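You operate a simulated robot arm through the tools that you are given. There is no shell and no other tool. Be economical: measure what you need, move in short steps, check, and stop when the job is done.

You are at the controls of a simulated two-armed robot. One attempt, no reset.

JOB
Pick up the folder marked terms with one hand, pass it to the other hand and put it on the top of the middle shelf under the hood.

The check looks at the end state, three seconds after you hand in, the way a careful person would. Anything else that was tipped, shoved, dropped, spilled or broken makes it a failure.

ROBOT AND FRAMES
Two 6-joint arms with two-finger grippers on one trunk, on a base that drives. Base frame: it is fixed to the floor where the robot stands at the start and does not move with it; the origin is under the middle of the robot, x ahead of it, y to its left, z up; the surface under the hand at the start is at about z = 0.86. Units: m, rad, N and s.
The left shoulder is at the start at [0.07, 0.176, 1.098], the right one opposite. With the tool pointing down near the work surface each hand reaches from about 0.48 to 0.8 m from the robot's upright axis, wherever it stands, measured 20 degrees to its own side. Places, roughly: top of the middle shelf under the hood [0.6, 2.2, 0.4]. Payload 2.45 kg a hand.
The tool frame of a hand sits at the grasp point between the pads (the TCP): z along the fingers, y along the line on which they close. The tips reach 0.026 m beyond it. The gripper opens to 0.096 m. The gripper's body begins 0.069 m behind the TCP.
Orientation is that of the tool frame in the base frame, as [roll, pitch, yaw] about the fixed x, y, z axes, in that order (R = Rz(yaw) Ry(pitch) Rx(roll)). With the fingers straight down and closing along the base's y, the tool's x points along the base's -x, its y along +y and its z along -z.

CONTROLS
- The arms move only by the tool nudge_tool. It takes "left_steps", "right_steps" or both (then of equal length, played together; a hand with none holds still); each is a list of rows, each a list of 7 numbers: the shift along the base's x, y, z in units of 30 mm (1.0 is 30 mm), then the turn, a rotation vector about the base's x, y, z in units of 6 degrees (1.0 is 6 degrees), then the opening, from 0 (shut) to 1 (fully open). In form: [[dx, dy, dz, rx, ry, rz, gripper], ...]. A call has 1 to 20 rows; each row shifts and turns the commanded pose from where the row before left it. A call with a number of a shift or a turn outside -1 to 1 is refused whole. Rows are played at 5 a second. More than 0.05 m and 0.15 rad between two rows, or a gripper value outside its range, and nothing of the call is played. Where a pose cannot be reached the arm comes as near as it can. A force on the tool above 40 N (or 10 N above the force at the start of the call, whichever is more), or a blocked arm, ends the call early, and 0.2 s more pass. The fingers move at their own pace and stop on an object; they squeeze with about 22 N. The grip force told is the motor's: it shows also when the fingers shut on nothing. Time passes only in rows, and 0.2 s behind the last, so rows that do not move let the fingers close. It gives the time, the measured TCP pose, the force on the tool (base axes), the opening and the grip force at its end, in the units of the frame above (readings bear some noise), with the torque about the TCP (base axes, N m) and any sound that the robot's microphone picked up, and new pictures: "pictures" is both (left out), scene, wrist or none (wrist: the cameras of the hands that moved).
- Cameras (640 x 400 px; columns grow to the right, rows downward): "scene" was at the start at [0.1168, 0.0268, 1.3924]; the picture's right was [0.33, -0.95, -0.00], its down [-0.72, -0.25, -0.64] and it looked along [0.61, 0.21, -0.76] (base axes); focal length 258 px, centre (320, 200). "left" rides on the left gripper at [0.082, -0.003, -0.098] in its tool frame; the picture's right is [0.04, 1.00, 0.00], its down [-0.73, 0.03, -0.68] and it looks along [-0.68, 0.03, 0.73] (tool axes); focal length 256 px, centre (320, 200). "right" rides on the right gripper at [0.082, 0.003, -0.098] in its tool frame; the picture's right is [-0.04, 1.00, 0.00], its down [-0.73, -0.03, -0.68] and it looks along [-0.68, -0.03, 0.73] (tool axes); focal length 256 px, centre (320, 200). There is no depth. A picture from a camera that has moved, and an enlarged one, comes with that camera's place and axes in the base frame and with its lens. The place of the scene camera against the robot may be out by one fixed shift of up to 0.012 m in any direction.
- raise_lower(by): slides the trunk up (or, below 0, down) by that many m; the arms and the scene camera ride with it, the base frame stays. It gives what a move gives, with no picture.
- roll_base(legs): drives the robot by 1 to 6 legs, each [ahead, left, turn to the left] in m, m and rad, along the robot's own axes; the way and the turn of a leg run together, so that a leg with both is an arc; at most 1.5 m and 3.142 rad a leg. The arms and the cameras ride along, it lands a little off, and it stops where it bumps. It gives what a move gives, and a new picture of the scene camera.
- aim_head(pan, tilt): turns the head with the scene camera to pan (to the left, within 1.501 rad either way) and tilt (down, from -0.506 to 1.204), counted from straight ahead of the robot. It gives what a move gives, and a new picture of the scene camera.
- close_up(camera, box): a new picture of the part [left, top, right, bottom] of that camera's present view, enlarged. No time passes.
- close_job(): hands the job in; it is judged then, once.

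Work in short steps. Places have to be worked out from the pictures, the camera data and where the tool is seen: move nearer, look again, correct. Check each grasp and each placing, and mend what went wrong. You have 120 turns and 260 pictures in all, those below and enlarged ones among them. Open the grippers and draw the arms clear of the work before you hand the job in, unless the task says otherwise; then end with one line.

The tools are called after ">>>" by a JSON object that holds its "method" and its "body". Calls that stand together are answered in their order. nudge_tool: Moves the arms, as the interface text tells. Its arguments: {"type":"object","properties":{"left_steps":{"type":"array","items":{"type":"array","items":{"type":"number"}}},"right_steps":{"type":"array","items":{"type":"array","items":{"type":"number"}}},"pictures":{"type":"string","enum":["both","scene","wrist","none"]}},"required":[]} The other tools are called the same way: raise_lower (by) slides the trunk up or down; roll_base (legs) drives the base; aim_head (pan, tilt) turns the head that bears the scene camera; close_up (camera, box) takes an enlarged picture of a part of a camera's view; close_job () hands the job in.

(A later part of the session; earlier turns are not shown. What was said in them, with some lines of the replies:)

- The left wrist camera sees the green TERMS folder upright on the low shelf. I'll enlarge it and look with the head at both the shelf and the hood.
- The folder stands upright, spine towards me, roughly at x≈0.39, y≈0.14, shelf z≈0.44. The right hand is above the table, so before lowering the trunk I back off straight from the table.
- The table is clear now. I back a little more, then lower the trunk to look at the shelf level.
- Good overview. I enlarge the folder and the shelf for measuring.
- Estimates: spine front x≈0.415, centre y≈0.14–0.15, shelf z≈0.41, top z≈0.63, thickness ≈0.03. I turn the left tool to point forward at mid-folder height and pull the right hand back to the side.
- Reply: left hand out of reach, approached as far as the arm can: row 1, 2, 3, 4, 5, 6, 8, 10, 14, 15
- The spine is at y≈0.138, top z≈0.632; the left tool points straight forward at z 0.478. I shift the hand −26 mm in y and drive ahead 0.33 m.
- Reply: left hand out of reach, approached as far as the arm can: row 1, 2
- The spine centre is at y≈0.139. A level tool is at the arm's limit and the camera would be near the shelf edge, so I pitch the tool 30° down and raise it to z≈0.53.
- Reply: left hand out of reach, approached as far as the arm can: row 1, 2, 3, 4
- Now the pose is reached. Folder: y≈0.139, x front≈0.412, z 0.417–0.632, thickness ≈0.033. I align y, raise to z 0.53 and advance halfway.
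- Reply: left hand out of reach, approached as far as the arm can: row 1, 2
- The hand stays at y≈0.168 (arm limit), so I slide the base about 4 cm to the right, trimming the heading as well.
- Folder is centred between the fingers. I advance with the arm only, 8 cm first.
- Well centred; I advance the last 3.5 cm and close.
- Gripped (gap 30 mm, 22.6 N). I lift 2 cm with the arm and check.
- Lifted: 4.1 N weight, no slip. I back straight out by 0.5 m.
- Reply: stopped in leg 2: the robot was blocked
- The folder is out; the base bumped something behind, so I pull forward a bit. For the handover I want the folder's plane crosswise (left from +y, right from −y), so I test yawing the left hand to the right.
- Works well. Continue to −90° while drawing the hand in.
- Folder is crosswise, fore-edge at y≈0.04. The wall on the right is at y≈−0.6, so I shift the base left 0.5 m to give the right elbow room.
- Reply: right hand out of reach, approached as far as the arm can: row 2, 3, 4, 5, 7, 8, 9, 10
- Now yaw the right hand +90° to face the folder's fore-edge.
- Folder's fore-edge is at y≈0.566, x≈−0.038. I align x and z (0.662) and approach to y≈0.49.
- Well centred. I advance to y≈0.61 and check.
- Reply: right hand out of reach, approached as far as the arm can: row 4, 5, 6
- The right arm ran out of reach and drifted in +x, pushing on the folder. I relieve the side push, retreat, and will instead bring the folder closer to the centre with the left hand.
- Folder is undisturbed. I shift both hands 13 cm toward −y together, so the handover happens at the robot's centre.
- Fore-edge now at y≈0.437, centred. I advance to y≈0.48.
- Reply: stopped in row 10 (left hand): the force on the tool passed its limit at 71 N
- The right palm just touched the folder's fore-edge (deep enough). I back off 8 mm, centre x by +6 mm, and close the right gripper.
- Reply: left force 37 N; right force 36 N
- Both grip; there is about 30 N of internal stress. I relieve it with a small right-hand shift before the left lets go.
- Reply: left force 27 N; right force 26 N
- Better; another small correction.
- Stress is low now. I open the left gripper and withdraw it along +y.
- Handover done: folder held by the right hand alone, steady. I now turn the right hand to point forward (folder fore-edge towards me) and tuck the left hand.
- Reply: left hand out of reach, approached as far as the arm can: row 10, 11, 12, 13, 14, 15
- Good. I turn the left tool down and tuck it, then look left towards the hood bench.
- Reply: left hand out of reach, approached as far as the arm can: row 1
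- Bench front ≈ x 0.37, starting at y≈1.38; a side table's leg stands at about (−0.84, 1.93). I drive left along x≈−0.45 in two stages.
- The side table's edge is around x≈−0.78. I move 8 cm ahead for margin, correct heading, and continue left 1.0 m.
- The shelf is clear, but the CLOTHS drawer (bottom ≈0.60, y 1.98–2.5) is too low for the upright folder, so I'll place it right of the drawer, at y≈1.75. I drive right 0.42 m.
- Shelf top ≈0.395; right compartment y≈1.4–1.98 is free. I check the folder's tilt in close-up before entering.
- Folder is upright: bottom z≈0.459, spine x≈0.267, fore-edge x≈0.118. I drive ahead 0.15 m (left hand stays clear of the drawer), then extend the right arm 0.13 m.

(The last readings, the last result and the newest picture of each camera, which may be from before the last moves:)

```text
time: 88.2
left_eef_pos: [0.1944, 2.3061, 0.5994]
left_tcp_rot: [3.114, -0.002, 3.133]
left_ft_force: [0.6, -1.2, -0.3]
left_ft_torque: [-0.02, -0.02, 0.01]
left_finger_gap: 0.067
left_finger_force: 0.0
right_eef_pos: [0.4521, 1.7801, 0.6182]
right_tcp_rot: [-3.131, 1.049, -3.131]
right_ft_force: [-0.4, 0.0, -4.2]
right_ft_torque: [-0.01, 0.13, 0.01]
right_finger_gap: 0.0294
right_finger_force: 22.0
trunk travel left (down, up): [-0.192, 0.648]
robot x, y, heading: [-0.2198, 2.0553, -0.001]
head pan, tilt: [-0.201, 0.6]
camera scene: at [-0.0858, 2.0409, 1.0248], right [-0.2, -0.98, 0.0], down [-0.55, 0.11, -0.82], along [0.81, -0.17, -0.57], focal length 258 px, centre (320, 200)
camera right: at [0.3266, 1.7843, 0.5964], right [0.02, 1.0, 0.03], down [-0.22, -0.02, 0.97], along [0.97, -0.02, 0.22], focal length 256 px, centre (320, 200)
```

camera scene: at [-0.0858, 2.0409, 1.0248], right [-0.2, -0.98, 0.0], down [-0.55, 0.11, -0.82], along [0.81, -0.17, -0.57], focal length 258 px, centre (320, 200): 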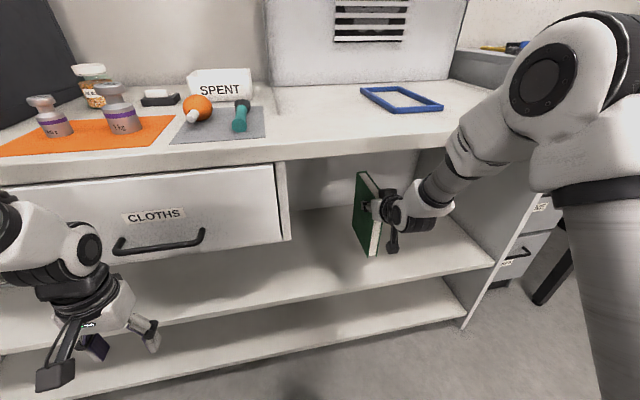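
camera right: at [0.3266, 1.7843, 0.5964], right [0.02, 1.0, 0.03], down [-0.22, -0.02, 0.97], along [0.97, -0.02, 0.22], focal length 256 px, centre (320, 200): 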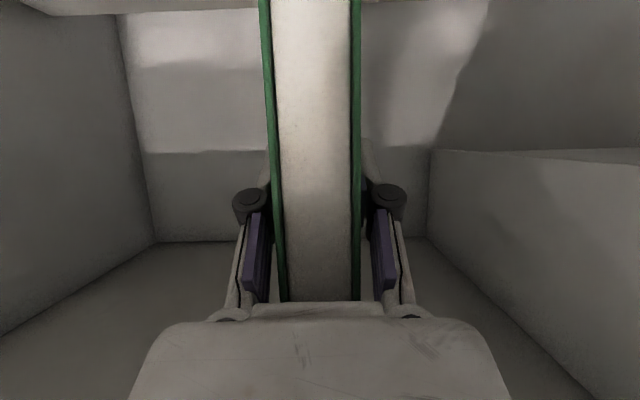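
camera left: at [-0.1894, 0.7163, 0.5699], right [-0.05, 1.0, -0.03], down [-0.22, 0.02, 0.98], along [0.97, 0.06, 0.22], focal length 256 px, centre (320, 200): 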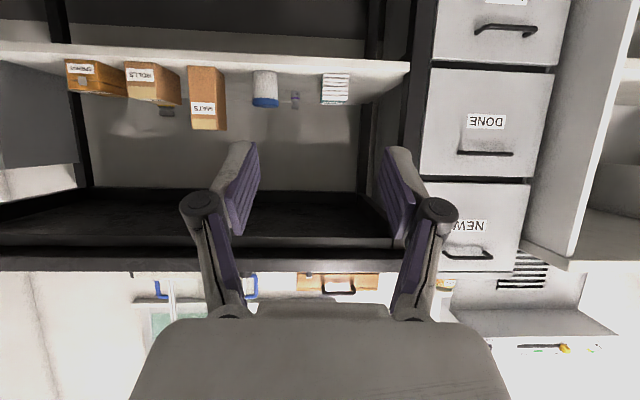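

Inside with side clearance. I go 2 cm deeper, then lower 5.4 cm.

>>> {"method": "nudge_tool", "body": {"right_steps": [[0.35, 0, 0, 0, 0, 0, 0], [0.35, 0, 0, 0, 0, 0, 0], [0, 0, -0.3, 0, 0, 0, 0], [0, 0, -0.3, 0, 0, 0, 0], [0, 0, -0.3, 0, 0, 0, 0], [0, 0, -0.3, 0, 0, 0, 0], [0, 0, -0.3, 0, 0, 0, 0], [0, 0, -0.3, 0, 0, 0, 0], [0, 0, 0, 0, 0, 0, 0]]}}

>>> {"method": "close_up", "body": {"camera": "scene", "box": [300, 150, 480, 300]}}

```text
time: 90.2
left_eef_pos: [0.1941, 2.3057, 0.5997]
left_tcp_rot: [3.114, -0.001, 3.133]
left_ft_force: [0.2, 0.1, -0.5]
left_ft_torque: [-0.01, -0.01, -0.01]
left_finger_gap: 0.0673
left_finger_force: 0.0
right_eef_pos: [0.4733, 1.7783, 0.5645]
right_tcp_rot: [-3.132, 1.05, -3.131]
right_ft_force: [-0.4, -0.5, -3.6]
right_ft_torque: [0.03, 0.15, 0.01]
right_finger_gap: 0.0297
right_finger_force: 22.0
trunk travel left (down, up): [-0.192, 0.648]
robot x, y, heading: [-0.2152, 2.0546, -0.001]
head pan, tilt: [-0.201, 0.6]
camera scene: at [-0.0858, 2.0409, 1.0248], right [-0.2, -0.98, 0.0], down [-0.55, 0.11, -0.82], along [0.81, -0.17, -0.57], focal length 258 px, centre (320, 200)
camera right: at [0.3466, 1.7827, 0.5415], right [0.02, 1.0, 0.03], down [-0.22, -0.02, 0.97], along [0.97, -0.02, 0.22], focal length 256 px, centre (320, 200)
```

scene: 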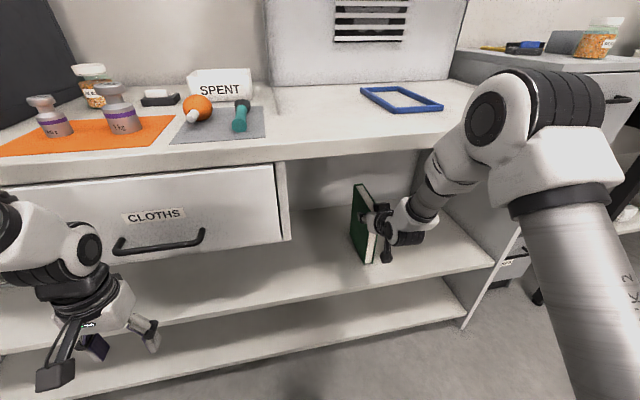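
right: 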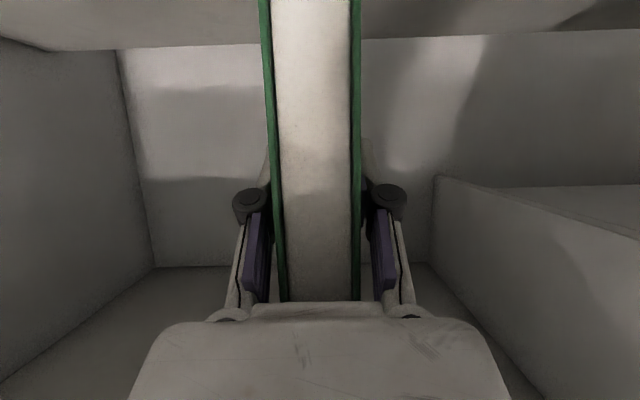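

```text
2.67 times, centred on (390, 225) of scene
camera zoom: at [-0.0858, 2.0409, 1.0248], right [-0.2, -0.98, 0.0], down [-0.55, 0.11, -0.82], along [0.81, -0.17, -0.57], focal length 687 px, centre (133, 133)
```

zoom: 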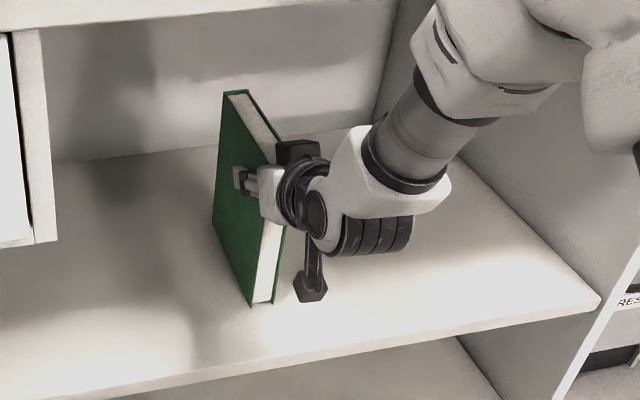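

Folder bottom ≈0.405, still hanging (−3.6 N). I lower in 3 mm steps.

>>> {"method": "nudge_tool", "body": {"right_steps": [[0, 0, -0.1, 0, 0, 0, 0], [0, 0, -0.1, 0, 0, 0, 0], [0, 0, 0, 0, 0, 0, 0]], "pictures": "none"}}

```text
time: 91.0
left_eef_pos: [0.1941, 2.3072, 0.5998]
left_tcp_rot: [3.117, 0.001, 3.132]
left_ft_force: [0.1, 0.1, -0.8]
left_ft_torque: [0.0, 0.02, 0.0]
left_finger_gap: 0.0673
left_finger_force: 0.0
right_eef_pos: [0.4713, 1.7799, 0.5612]
right_tcp_rot: [-3.127, 1.059, -3.127]
right_ft_force: [0.8, -3.1, 26.0]
right_ft_torque: [-0.03, -1.09, -0.09]
right_finger_gap: 0.0293
right_finger_force: 22.1
trunk travel left (down, up): [-0.192, 0.648]
robot x, y, heading: [-0.2163, 2.0554, -0.002]
head pan, tilt: [-0.201, 0.6]
```

Contact (30 N up, near the folder's middle). I ease up 2 mm.

>>> {"method": "nudge_tool", "body": {"right_steps": [[0, 0, 0.08, 0, 0, 0, 0], [0, 0, 0, 0, 0, 0, 0]], "pictures": "none"}}

```text
time: 91.6
left_eef_pos: [0.1933, 2.3063, 0.5996]
left_tcp_rot: [3.114, 0.0, 3.132]
left_ft_force: [-0.4, -0.6, -0.2]
left_ft_torque: [-0.01, 0.01, 0.01]
left_finger_gap: 0.0673
left_finger_force: 0.0
right_eef_pos: [0.4729, 1.7797, 0.5606]
right_tcp_rot: [-3.127, 1.052, -3.13]
right_ft_force: [6.3, -2.6, 13.4]
right_ft_torque: [-0.06, -0.7, -0.06]
right_finger_gap: 0.0298
right_finger_force: 21.8
trunk travel left (down, up): [-0.192, 0.648]
robot x, y, heading: [-0.2144, 2.0591, 0.002]
head pan, tilt: [-0.201, 0.6]
```

Spine side touches first, so I level it with a −1.5° pitch.

>>> {"method": "nudge_tool", "body": {"right_steps": [[0, 0, 0, 0, -0.25, 0, 0], [0, 0, 0, 0, 0, 0, 0]], "pictures": "scene"}}

>>> {"method": "close_up", "body": {"camera": "scene", "box": [300, 150, 480, 300]}}

```text
time: 92.2
left_eef_pos: [0.1932, 2.3065, 0.5989]
left_tcp_rot: [3.116, 0.001, 3.132]
left_ft_force: [-0.7, -0.8, 0.3]
left_ft_torque: [0.04, -0.03, 0.0]
left_finger_gap: 0.0673
left_finger_force: 0.1
right_eef_pos: [0.4709, 1.7795, 0.5604]
right_tcp_rot: [-3.128, 1.075, -3.13]
right_ft_force: [-2.1, 0.3, 8.6]
right_ft_torque: [0.06, 0.37, 0.03]
right_finger_gap: 0.0294
right_finger_force: 22.6
trunk travel left (down, up): [-0.192, 0.648]
robot x, y, heading: [-0.2179, 2.0585, -0.001]
head pan, tilt: [-0.201, 0.6]
camera scene: at [-0.0874, 2.0414, 1.025], right [-0.2, -0.98, 0.0], down [-0.55, 0.11, -0.83], along [0.81, -0.17, -0.56], focal length 258 px, centre (320, 200)
```

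scene: 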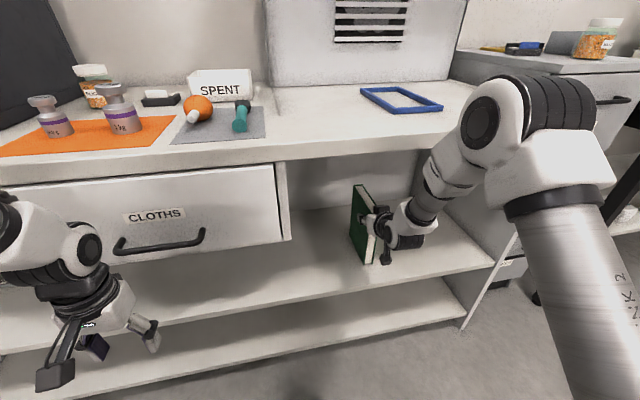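

```text
2.67 times, centred on (390, 225) of scene
camera zoom: at [-0.0874, 2.0414, 1.025], right [-0.2, -0.98, 0.0], down [-0.55, 0.11, -0.83], along [0.81, -0.17, -0.56], focal length 687 px, centre (133, 133)
```

zoom: 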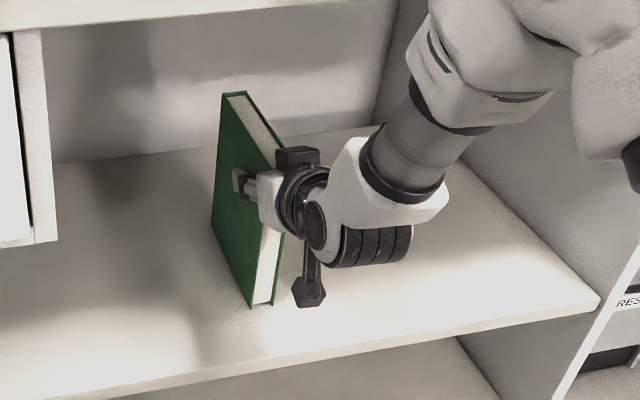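

Nearly flat (within ~1°). I ease back half, then open the gripper fully without moving.

>>> {"method": "nudge_tool", "body": {"right_steps": [[0, 0, 0, 0, 0.1, 0, 0], [0, 0, 0, 0, 0, 0, 0], [0, 0, 0, 0, 0, 0, 0.4], [0, 0, 0, 0, 0, 0, 0.6], [0, 0, 0, 0, 0, 0, 0.8], [0, 0, 0, 0, 0, 0, 0.8]]}}

```text
time: 93.6
left_eef_pos: [0.1934, 2.3066, 0.5994]
left_tcp_rot: [3.114, 0.001, 3.131]
left_ft_force: [0.6, 0.2, 0.5]
left_ft_torque: [-0.02, -0.02, -0.01]
left_finger_gap: 0.0672
left_finger_force: 0.0
right_eef_pos: [0.4737, 1.7786, 0.5599]
right_tcp_rot: [-3.13, 1.066, -3.129]
right_ft_force: [-0.2, 0.5, 0.7]
right_ft_torque: [-0.04, -0.01, 0.02]
right_finger_gap: 0.0769
right_finger_force: 0.1
trunk travel left (down, up): [-0.192, 0.648]
robot x, y, heading: [-0.2185, 2.0587, -0.003]
head pan, tilt: [-0.201, 0.6]
camera scene: at [-0.0863, 2.041, 1.0249], right [-0.2, -0.98, 0.0], down [-0.55, 0.11, -0.82], along [0.81, -0.17, -0.57], focal length 258 px, centre (320, 200)
camera right: at [0.3474, 1.7827, 0.5357], right [0.02, 1.0, 0.03], down [-0.24, -0.02, 0.97], along [0.97, -0.02, 0.24], focal length 256 px, centre (320, 200)
```

scene: 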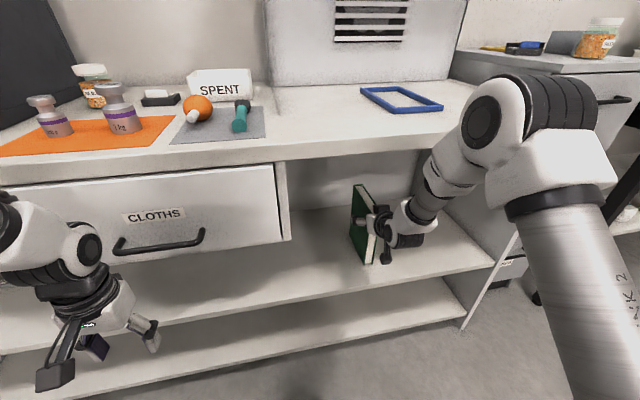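
right: 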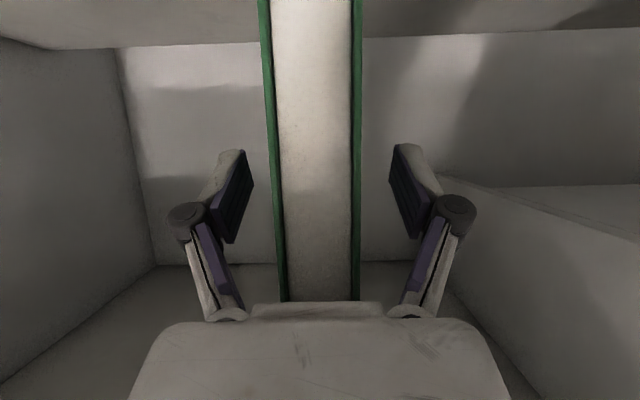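

Released and standing. I withdraw straight back with the arm.

>>> {"method": "nudge_tool", "body": {"right_steps": [[-0.5, 0, 0, 0, 0, 0, 0.8], [-0.5, 0, 0, 0, 0, 0, 0.8], [-0.5, 0, 0, 0, 0, 0, 0.8], [-0.5, 0, 0, 0, 0, 0, 0.8], [-0.5, 0, 0, 0, 0, 0, 0.8], [-0.5, 0, 0, 0, 0, 0, 0.8], [-0.5, 0, 0, 0, 0, 0, 0.8], [-0.5, 0, 0, 0, 0, 0, 0.8]]}}

```text
time: 95.4
left_eef_pos: [0.1931, 2.3066, 0.5982]
left_tcp_rot: [3.113, -0.001, 3.132]
left_ft_force: [-0.3, 0.4, -0.1]
left_ft_torque: [0.02, 0.0, -0.03]
left_finger_gap: 0.0675
left_finger_force: 0.1
right_eef_pos: [0.3547, 1.779, 0.5601]
right_tcp_rot: [-3.13, 1.067, -3.128]
right_ft_force: [-0.1, -0.7, 0.0]
right_ft_torque: [0.03, 0.05, -0.01]
right_finger_gap: 0.0768
right_finger_force: 0.0
trunk travel left (down, up): [-0.192, 0.648]
robot x, y, heading: [-0.2184, 2.0589, -0.007]
head pan, tilt: [-0.201, 0.6]
camera scene: at [-0.0864, 2.041, 1.0249], right [-0.2, -0.98, 0.0], down [-0.55, 0.11, -0.82], along [0.81, -0.17, -0.57], focal length 258 px, centre (320, 200)
camera right: at [0.2288, 1.7823, 0.5368], right [0.02, 1.0, 0.03], down [-0.24, -0.02, 0.97], along [0.97, -0.02, 0.24], focal length 256 px, centre (320, 200)
```

scene: 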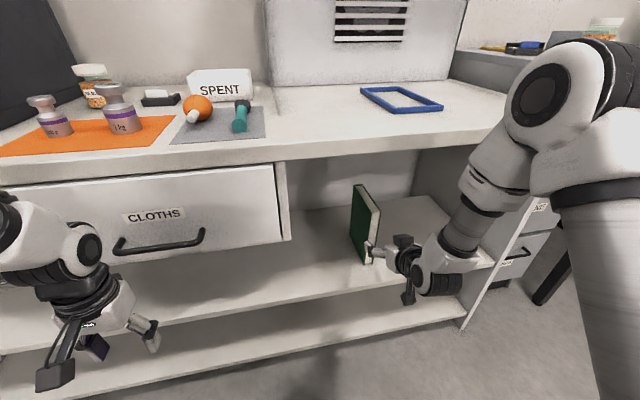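
right: 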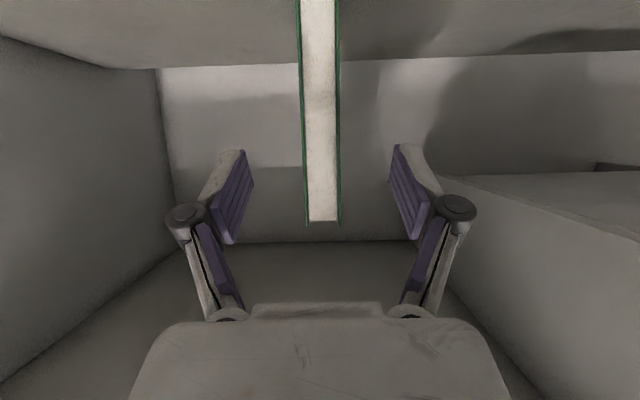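

The folder stands upright and free. I back the base away 0.18 m and take a final look.

>>> {"method": "roll_base", "body": {"legs": [[-0.18, 0, 0]]}}

>>> {"method": "close_up", "body": {"camera": "scene", "box": [250, 130, 500, 290]}}

```text
time: 97.0
left_eef_pos: [0.0075, 2.3079, 0.598]
left_tcp_rot: [3.113, -0.001, 3.131]
left_ft_force: [-0.1, 0.0, 1.0]
left_ft_torque: [0.03, 0.01, -0.03]
left_finger_gap: 0.0671
left_finger_force: 0.0
right_eef_pos: [0.1676, 1.7791, 0.5617]
right_tcp_rot: [-3.13, 1.067, -3.13]
right_ft_force: [-0.4, 0.0, 0.1]
right_ft_torque: [0.0, -0.04, 0.0]
right_finger_gap: 0.0769
right_finger_force: 0.1
trunk travel left (down, up): [-0.192, 0.648]
robot x, y, heading: [-0.4006, 2.0577, -0.007]
head pan, tilt: [-0.201, 0.6]
camera scene: at [-0.2723, 2.0417, 1.025], right [-0.2, -0.98, 0.0], down [-0.55, 0.11, -0.83], along [0.81, -0.17, -0.56], focal length 258 px, centre (320, 200)
```

scene: 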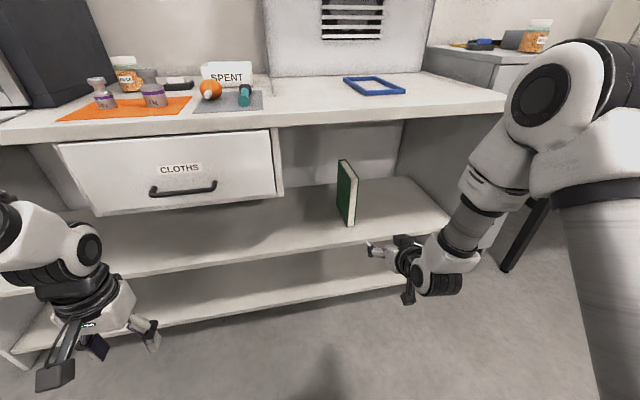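

```text
2.50 times, centred on (375, 210) of scene
camera zoom: at [-0.2723, 2.0417, 1.025], right [-0.2, -0.98, 0.0], down [-0.55, 0.11, -0.83], along [0.81, -0.17, -0.56], focal length 644 px, centre (182, 175)
```

zoom: 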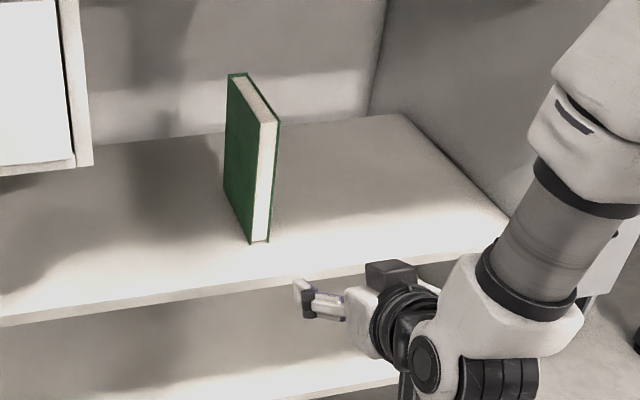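

The folder stands stably on the middle shelf, hands open and clear. I take one look toward where the base bumped earlier.

>>> {"method": "aim_head", "body": {"pan": -1.5, "tilt": 0.3}}

```text
time: 98.4
left_eef_pos: [0.0076, 2.3057, 0.5987]
left_tcp_rot: [3.113, -0.002, 3.132]
left_ft_force: [0.3, -0.1, -0.7]
left_ft_torque: [0.01, 0.03, 0.01]
left_finger_gap: 0.0671
left_finger_force: 0.1
right_eef_pos: [0.1687, 1.7791, 0.5598]
right_tcp_rot: [-3.132, 1.068, -3.129]
right_ft_force: [-0.6, -0.3, 0.3]
right_ft_torque: [-0.02, -0.02, 0.0]
right_finger_gap: 0.0768
right_finger_force: 0.0
trunk travel left (down, up): [-0.192, 0.648]
robot x, y, heading: [-0.404, 2.0601, -0.002]
head pan, tilt: [-1.499, 0.3]
camera scene: at [-0.3519, 1.9665, 1.0524], right [-1.0, -0.07, 0.0], down [-0.02, 0.3, -0.96], along [0.07, -0.95, -0.3], focal length 258 px, centre (320, 200)
```

scene: 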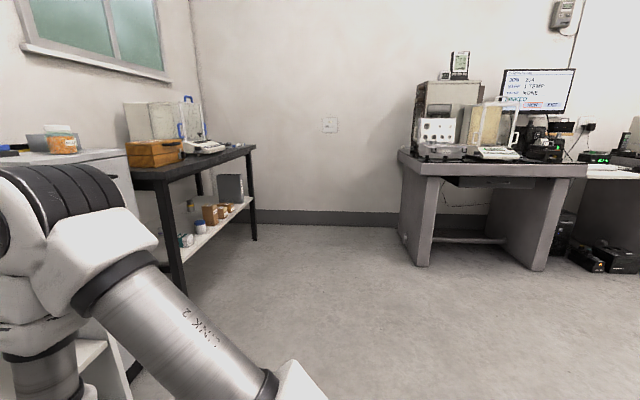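

The bench it bumped is heavy and everything on it is upright, and the picking table is in order. I hand in.

>>> {"method": "close_job", "body": {}}

```text
The job is handed in.
```

The TERMS folder is standing upright on the middle shelf under the hood, just right of the CLOTHS drawer. The left hand picked it up and passed it to the right, which placed it. Backing out of the picking table, the base bumped the heavy bench behind it, but my last look showed everything there upright.
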